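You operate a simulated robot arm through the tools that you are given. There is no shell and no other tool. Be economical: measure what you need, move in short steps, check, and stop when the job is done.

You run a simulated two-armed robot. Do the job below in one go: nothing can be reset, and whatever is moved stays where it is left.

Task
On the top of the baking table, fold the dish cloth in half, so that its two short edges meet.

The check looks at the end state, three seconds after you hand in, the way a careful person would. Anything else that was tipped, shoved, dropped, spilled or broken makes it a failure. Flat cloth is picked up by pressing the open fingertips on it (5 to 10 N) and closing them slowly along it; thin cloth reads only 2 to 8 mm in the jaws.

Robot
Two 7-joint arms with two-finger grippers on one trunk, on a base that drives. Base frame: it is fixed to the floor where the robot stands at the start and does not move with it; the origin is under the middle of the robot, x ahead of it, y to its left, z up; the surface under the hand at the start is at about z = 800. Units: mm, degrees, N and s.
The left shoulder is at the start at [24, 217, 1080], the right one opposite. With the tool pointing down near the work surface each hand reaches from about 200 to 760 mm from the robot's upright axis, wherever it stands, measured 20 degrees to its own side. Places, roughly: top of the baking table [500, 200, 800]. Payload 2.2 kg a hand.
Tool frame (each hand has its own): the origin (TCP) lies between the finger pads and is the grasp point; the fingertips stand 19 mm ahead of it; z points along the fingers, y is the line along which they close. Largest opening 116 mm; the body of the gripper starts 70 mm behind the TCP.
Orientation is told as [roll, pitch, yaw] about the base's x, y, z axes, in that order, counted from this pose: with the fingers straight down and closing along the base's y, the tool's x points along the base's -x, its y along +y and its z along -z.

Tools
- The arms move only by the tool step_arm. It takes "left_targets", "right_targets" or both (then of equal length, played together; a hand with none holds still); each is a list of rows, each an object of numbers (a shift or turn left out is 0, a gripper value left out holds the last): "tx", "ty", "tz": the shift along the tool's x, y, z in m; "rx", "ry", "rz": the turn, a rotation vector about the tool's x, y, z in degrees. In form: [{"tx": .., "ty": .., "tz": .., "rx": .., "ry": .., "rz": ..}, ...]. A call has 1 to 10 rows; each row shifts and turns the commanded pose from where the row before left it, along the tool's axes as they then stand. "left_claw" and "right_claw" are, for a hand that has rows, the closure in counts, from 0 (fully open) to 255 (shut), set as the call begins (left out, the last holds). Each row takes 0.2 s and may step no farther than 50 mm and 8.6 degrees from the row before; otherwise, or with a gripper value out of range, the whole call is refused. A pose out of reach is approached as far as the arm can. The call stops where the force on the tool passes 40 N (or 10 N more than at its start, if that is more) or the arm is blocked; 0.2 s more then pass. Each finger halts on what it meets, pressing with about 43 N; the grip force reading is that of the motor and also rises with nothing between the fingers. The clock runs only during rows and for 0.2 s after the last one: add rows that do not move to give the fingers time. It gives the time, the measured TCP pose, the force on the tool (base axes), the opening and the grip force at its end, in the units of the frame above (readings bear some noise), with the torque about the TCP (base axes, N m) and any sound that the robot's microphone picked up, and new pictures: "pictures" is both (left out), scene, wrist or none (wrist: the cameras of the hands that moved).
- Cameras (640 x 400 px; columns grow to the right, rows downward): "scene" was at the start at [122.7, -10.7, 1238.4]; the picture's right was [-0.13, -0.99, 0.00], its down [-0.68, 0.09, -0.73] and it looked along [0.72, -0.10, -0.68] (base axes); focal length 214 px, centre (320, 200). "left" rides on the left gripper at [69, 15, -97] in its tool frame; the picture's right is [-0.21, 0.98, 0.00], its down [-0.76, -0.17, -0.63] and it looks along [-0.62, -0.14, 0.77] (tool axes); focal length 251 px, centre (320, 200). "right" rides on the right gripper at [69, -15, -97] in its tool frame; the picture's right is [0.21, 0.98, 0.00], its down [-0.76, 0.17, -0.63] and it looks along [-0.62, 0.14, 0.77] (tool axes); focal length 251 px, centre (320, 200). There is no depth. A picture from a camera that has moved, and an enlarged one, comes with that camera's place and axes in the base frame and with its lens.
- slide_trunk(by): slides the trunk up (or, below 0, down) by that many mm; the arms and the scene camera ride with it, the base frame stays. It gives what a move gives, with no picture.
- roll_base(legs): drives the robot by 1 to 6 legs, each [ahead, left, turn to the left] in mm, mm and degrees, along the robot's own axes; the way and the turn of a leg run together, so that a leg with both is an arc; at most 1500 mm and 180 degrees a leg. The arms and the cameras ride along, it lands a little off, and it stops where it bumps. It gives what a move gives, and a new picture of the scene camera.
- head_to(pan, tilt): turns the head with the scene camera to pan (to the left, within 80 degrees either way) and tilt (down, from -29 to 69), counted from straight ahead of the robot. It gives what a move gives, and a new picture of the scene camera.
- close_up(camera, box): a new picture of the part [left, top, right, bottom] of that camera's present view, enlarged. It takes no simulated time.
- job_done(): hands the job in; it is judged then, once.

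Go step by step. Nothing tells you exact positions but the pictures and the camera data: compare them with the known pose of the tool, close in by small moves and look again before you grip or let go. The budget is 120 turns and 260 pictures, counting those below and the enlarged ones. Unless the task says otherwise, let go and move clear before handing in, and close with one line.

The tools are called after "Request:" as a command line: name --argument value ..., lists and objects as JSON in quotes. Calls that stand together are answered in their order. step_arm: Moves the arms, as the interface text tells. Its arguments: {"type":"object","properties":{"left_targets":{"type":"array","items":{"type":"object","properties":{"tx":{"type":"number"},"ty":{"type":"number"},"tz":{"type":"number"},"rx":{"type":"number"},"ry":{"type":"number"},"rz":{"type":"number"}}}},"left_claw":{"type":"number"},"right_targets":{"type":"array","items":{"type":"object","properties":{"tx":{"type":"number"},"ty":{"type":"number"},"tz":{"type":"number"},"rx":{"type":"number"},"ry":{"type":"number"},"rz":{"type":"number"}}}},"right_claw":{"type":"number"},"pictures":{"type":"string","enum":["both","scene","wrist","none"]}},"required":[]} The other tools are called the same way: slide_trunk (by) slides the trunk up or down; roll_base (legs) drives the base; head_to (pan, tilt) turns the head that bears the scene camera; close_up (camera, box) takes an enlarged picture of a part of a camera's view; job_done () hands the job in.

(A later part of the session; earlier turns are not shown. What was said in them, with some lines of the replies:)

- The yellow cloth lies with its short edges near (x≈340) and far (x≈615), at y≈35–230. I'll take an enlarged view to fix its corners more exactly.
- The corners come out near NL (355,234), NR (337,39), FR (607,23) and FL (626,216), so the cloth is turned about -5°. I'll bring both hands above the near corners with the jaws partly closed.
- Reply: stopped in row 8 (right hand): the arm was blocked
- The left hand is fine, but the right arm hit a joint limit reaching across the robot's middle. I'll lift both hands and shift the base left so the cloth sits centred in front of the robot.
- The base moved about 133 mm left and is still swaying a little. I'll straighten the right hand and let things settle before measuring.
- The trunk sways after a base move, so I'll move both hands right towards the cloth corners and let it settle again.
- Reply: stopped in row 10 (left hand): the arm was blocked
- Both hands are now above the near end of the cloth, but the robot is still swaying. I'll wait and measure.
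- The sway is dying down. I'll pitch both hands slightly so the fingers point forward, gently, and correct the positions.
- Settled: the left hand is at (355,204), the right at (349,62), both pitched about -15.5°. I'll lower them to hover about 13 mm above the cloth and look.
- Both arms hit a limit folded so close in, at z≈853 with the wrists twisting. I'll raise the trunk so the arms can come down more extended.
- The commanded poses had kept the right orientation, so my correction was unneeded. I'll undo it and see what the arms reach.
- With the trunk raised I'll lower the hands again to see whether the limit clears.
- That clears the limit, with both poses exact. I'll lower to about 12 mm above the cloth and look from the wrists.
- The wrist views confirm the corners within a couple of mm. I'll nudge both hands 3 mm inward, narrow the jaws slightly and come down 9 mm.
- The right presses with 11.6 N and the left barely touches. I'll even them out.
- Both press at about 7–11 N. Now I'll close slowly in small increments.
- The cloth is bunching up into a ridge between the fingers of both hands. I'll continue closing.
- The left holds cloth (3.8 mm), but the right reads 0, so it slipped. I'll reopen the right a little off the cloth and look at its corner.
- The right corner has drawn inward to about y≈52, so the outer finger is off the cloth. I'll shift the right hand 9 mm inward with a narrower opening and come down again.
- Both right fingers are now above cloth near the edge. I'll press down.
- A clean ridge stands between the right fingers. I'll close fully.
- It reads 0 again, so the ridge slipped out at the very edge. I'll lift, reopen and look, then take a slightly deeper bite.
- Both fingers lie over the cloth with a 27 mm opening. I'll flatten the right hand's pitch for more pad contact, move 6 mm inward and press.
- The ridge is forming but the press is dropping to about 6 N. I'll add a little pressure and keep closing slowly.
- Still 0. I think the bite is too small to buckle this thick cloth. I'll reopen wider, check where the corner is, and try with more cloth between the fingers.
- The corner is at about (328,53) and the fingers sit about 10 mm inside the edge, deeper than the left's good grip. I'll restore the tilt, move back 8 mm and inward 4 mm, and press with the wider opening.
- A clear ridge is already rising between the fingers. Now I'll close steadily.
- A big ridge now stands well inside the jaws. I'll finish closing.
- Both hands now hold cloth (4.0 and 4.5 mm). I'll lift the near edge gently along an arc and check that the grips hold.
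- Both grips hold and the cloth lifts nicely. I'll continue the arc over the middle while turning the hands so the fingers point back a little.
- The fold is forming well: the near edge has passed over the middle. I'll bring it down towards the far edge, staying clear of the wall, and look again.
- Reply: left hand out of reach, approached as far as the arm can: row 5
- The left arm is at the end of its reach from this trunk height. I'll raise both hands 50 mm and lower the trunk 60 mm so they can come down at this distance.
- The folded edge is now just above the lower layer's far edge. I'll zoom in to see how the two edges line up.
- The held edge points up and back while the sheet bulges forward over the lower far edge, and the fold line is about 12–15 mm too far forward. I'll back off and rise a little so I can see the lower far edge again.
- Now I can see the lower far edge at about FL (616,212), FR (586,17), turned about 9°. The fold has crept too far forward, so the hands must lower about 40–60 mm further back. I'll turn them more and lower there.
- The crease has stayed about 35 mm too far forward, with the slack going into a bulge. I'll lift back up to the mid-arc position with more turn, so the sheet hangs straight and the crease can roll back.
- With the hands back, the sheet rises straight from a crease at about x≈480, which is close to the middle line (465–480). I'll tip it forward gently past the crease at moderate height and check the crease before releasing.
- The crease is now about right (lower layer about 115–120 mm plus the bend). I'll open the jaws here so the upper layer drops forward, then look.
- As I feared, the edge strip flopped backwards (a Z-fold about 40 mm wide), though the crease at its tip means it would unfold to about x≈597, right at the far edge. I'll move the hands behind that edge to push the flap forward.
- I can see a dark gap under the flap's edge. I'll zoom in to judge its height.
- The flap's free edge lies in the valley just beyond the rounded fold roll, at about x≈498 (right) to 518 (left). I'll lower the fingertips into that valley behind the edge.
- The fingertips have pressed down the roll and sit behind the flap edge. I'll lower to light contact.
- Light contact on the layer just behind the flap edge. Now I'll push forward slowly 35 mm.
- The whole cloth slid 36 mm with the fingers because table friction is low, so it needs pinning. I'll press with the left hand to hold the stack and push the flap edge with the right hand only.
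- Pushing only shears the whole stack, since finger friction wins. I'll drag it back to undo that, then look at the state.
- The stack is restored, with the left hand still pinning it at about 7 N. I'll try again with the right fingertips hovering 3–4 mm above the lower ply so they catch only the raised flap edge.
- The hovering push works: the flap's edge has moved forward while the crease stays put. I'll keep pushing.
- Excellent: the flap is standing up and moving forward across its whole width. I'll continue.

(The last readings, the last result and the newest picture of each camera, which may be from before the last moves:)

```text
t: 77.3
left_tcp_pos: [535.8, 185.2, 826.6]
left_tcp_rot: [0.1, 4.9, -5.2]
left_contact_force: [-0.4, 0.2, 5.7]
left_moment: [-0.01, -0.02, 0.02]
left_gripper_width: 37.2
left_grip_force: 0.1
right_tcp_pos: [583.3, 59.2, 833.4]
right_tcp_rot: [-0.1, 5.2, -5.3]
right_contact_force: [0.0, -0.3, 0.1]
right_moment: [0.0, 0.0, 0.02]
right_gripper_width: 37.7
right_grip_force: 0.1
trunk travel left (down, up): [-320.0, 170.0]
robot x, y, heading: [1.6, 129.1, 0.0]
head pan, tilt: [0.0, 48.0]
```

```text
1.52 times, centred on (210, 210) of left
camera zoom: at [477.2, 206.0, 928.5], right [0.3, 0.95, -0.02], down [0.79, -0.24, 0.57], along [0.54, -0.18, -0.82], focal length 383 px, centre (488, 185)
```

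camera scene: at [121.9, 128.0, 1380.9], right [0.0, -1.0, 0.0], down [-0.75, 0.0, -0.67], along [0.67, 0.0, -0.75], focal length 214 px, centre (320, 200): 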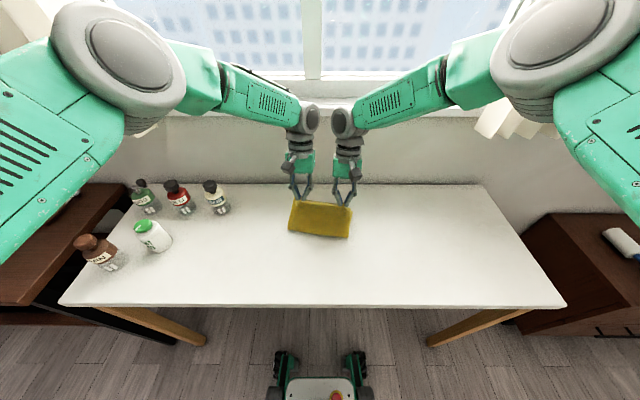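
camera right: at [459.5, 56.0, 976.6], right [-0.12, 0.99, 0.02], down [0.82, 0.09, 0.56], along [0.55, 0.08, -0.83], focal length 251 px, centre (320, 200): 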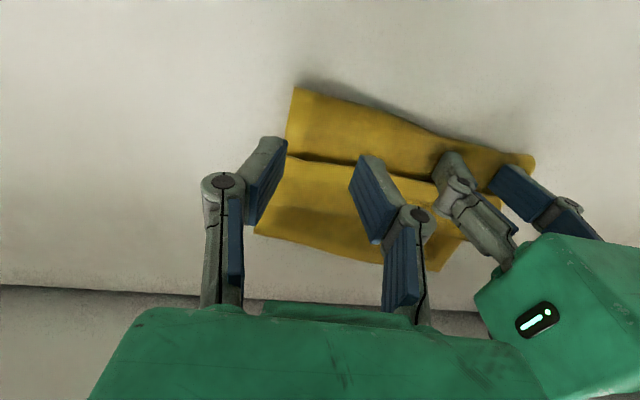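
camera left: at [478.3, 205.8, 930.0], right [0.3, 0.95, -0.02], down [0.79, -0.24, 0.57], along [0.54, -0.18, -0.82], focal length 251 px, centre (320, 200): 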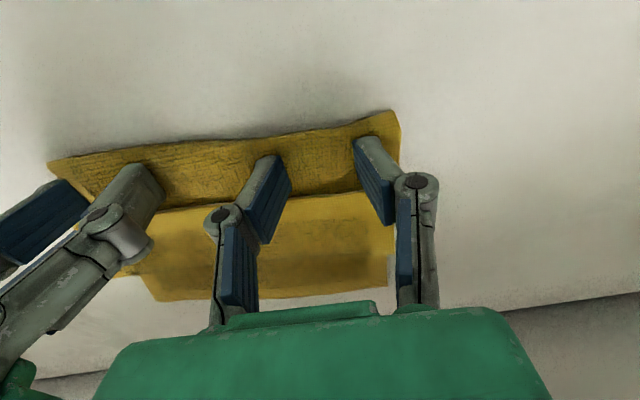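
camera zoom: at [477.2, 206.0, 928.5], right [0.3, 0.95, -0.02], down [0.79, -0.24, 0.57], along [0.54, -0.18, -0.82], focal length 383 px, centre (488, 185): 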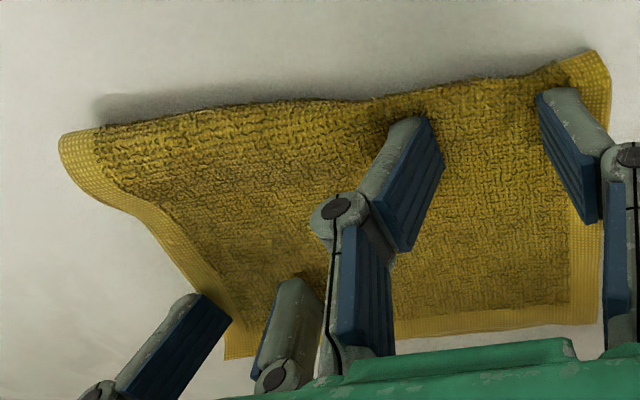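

The flap flipped over flat, and the upper edge now lies at the far edge. I'll lift both hands straight up and back to inspect.

Request:
step_arm --left_targets '[{"tz": -0.01}, {"tz": -0.02}, {"tz": -0.03}, {"tz": -0.04, "ty": 0.02}, {"tz": -0.03, "ty": 0.035}, {"ty": 0.04, "tx": 0.02}, {"ty": 0.04, "tx": 0.02}, {}]' --right_targets '[{"tz": -0.01}, {"tz": -0.02}, {"tz": -0.03}, {"tz": -0.04, "ty": -0.02}, {"tz": -0.03, "ty": -0.035}, {"ty": -0.04, "tx": 0.02}, {"ty": -0.04, "tx": 0.02}, {}]' --pictures "both"

Request:
close_up --camera "scene" --box '[260, 150, 388, 230]'

```text
t: 79.1
left_tcp_pos: [518.9, 326.1, 956.6]
left_tcp_rot: [0.2, 5.0, -5.3]
left_contact_force: [0.2, -0.5, 0.6]
left_moment: [-0.03, 0.03, -0.02]
left_gripper_width: 37.5
left_grip_force: 0.1
right_tcp_pos: [541.2, -72.9, 965.7]
right_tcp_rot: [-0.2, 5.3, -5.4]
right_contact_force: [0.0, 0.2, 0.0]
right_moment: [0.02, 0.02, 0.0]
right_gripper_width: 37.6
right_grip_force: 0.1
trunk travel left (down, up): [-320.0, 170.0]
robot x, y, heading: [-2.2, 129.0, -0.0]
head pan, tilt: [0.0, 48.0]
camera scene: at [121.8, 128.3, 1325.8], right [0.0, -1.0, 0.0], down [-0.75, 0.0, -0.66], along [0.66, 0.0, -0.75], focal length 214 px, centre (320, 200)
camera right: at [479.9, -82.0, 1066.5], right [-0.12, 0.99, 0.02], down [0.82, 0.09, 0.56], along [0.55, 0.08, -0.83], focal length 251 px, centre (320, 200)
camera left: at [459.5, 345.6, 1058.4], right [0.3, 0.95, -0.02], down [0.79, -0.24, 0.56], along [0.53, -0.18, -0.83], focal length 251 px, centre (320, 200)
```

scene: 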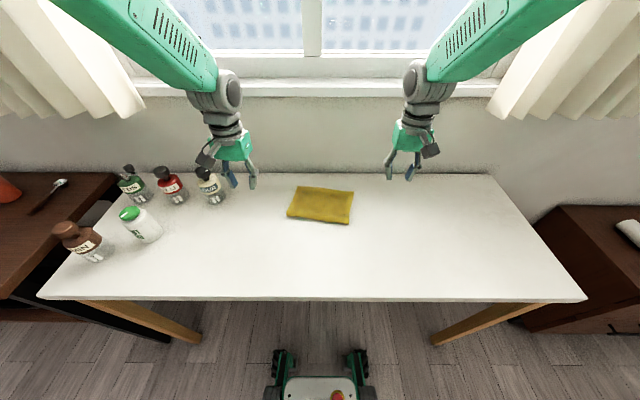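
right: 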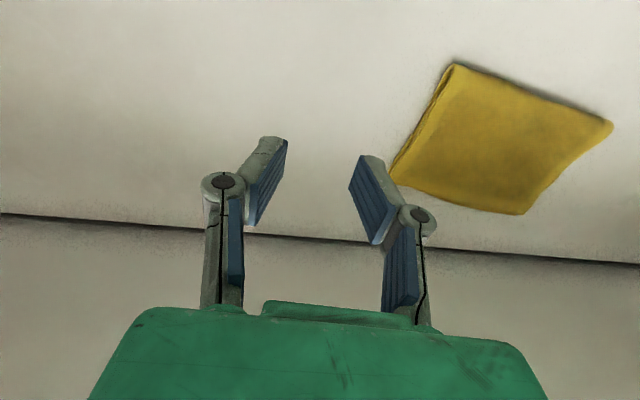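
left: 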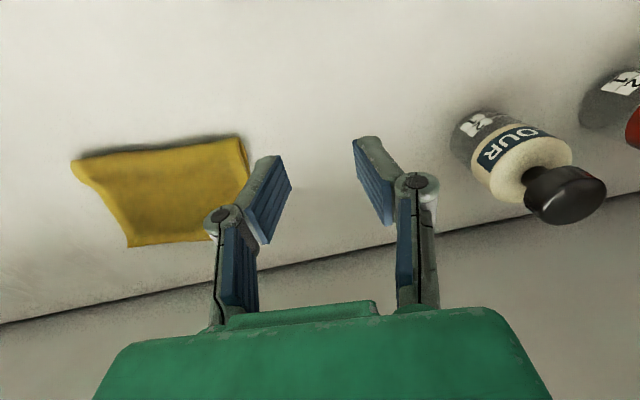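

```text
5.00 times, centred on (324, 190) of scene
camera zoom: at [121.8, 128.3, 1325.8], right [0.0, -1.0, 0.0], down [-0.75, 0.0, -0.66], along [0.66, 0.0, -0.75], focal length 1072 px, centre (300, 250)
```

zoom: 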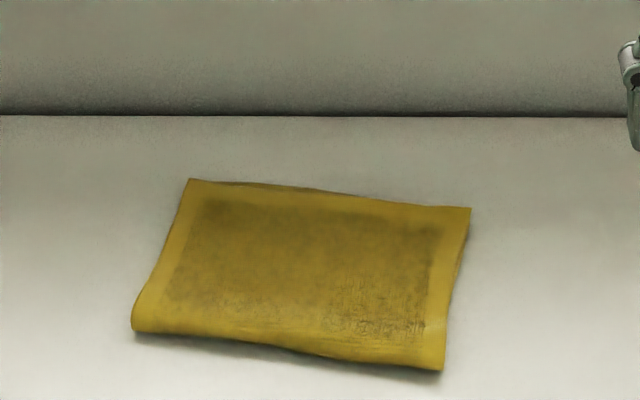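

The cloth now looks like a clean half. I'll check the far edge alignment closely from the wrist cameras.

Request:
close_up --camera "right" --box '[380, 50, 630, 225]'

Request:
close_up --camera "left" --box '[60, 120, 270, 260]'

Request:
close_up --camera "scene" --box '[288, 178, 364, 226]'

```text
2.29 times, centred on (505, 138) of right
camera zoom: at [479.9, -82.0, 1066.5], right [-0.12, 0.99, 0.02], down [0.82, 0.09, 0.56], along [0.55, 0.08, -0.83], focal length 575 px, centre (-103, 343)
```

zoom: 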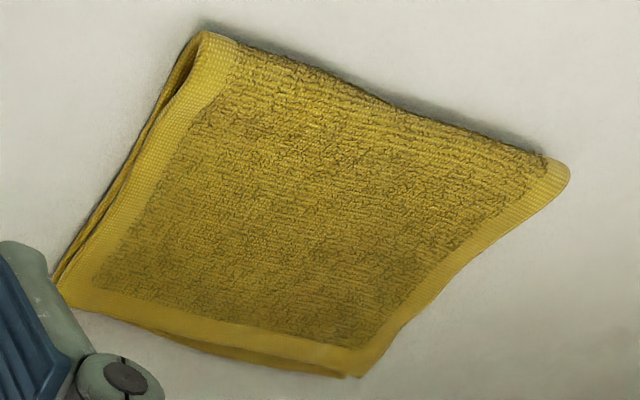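

```text
2.86 times, centred on (165, 190) of left
camera zoom: at [459.5, 345.6, 1058.4], right [0.3, 0.95, -0.02], down [0.79, -0.24, 0.56], along [0.53, -0.18, -0.83], focal length 718 px, centre (763, 229)
```

zoom: 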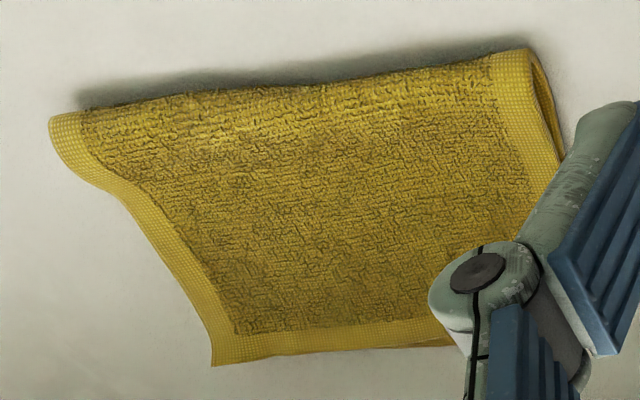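

```text
8.33 times, centred on (326, 202) of scene
camera zoom: at [121.8, 128.3, 1325.8], right [0.0, -1.0, 0.0], down [-0.75, 0.0, -0.66], along [0.66, 0.0, -0.75], focal length 1787 px, centre (270, 183)
```

zoom: 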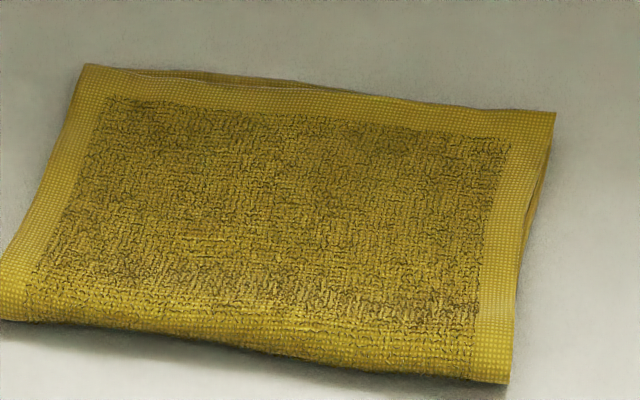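

The cloth is folded cleanly, its two short edges meet within a few millimetres with the corners aligned, and nothing else was disturbed. Both hands are clear, so I'm handing in.

Request:
job_done

```text
The job is handed in.
```

The dish cloth lies folded in half on the baking table. Its two short edges meet to within a few millimetres, and both hands are clear. The folded cloth ended up a little further back and slightly turned from where it first lay, because it slid while I folded it. The fold line is still a bit rounded, since I did not press it flat.
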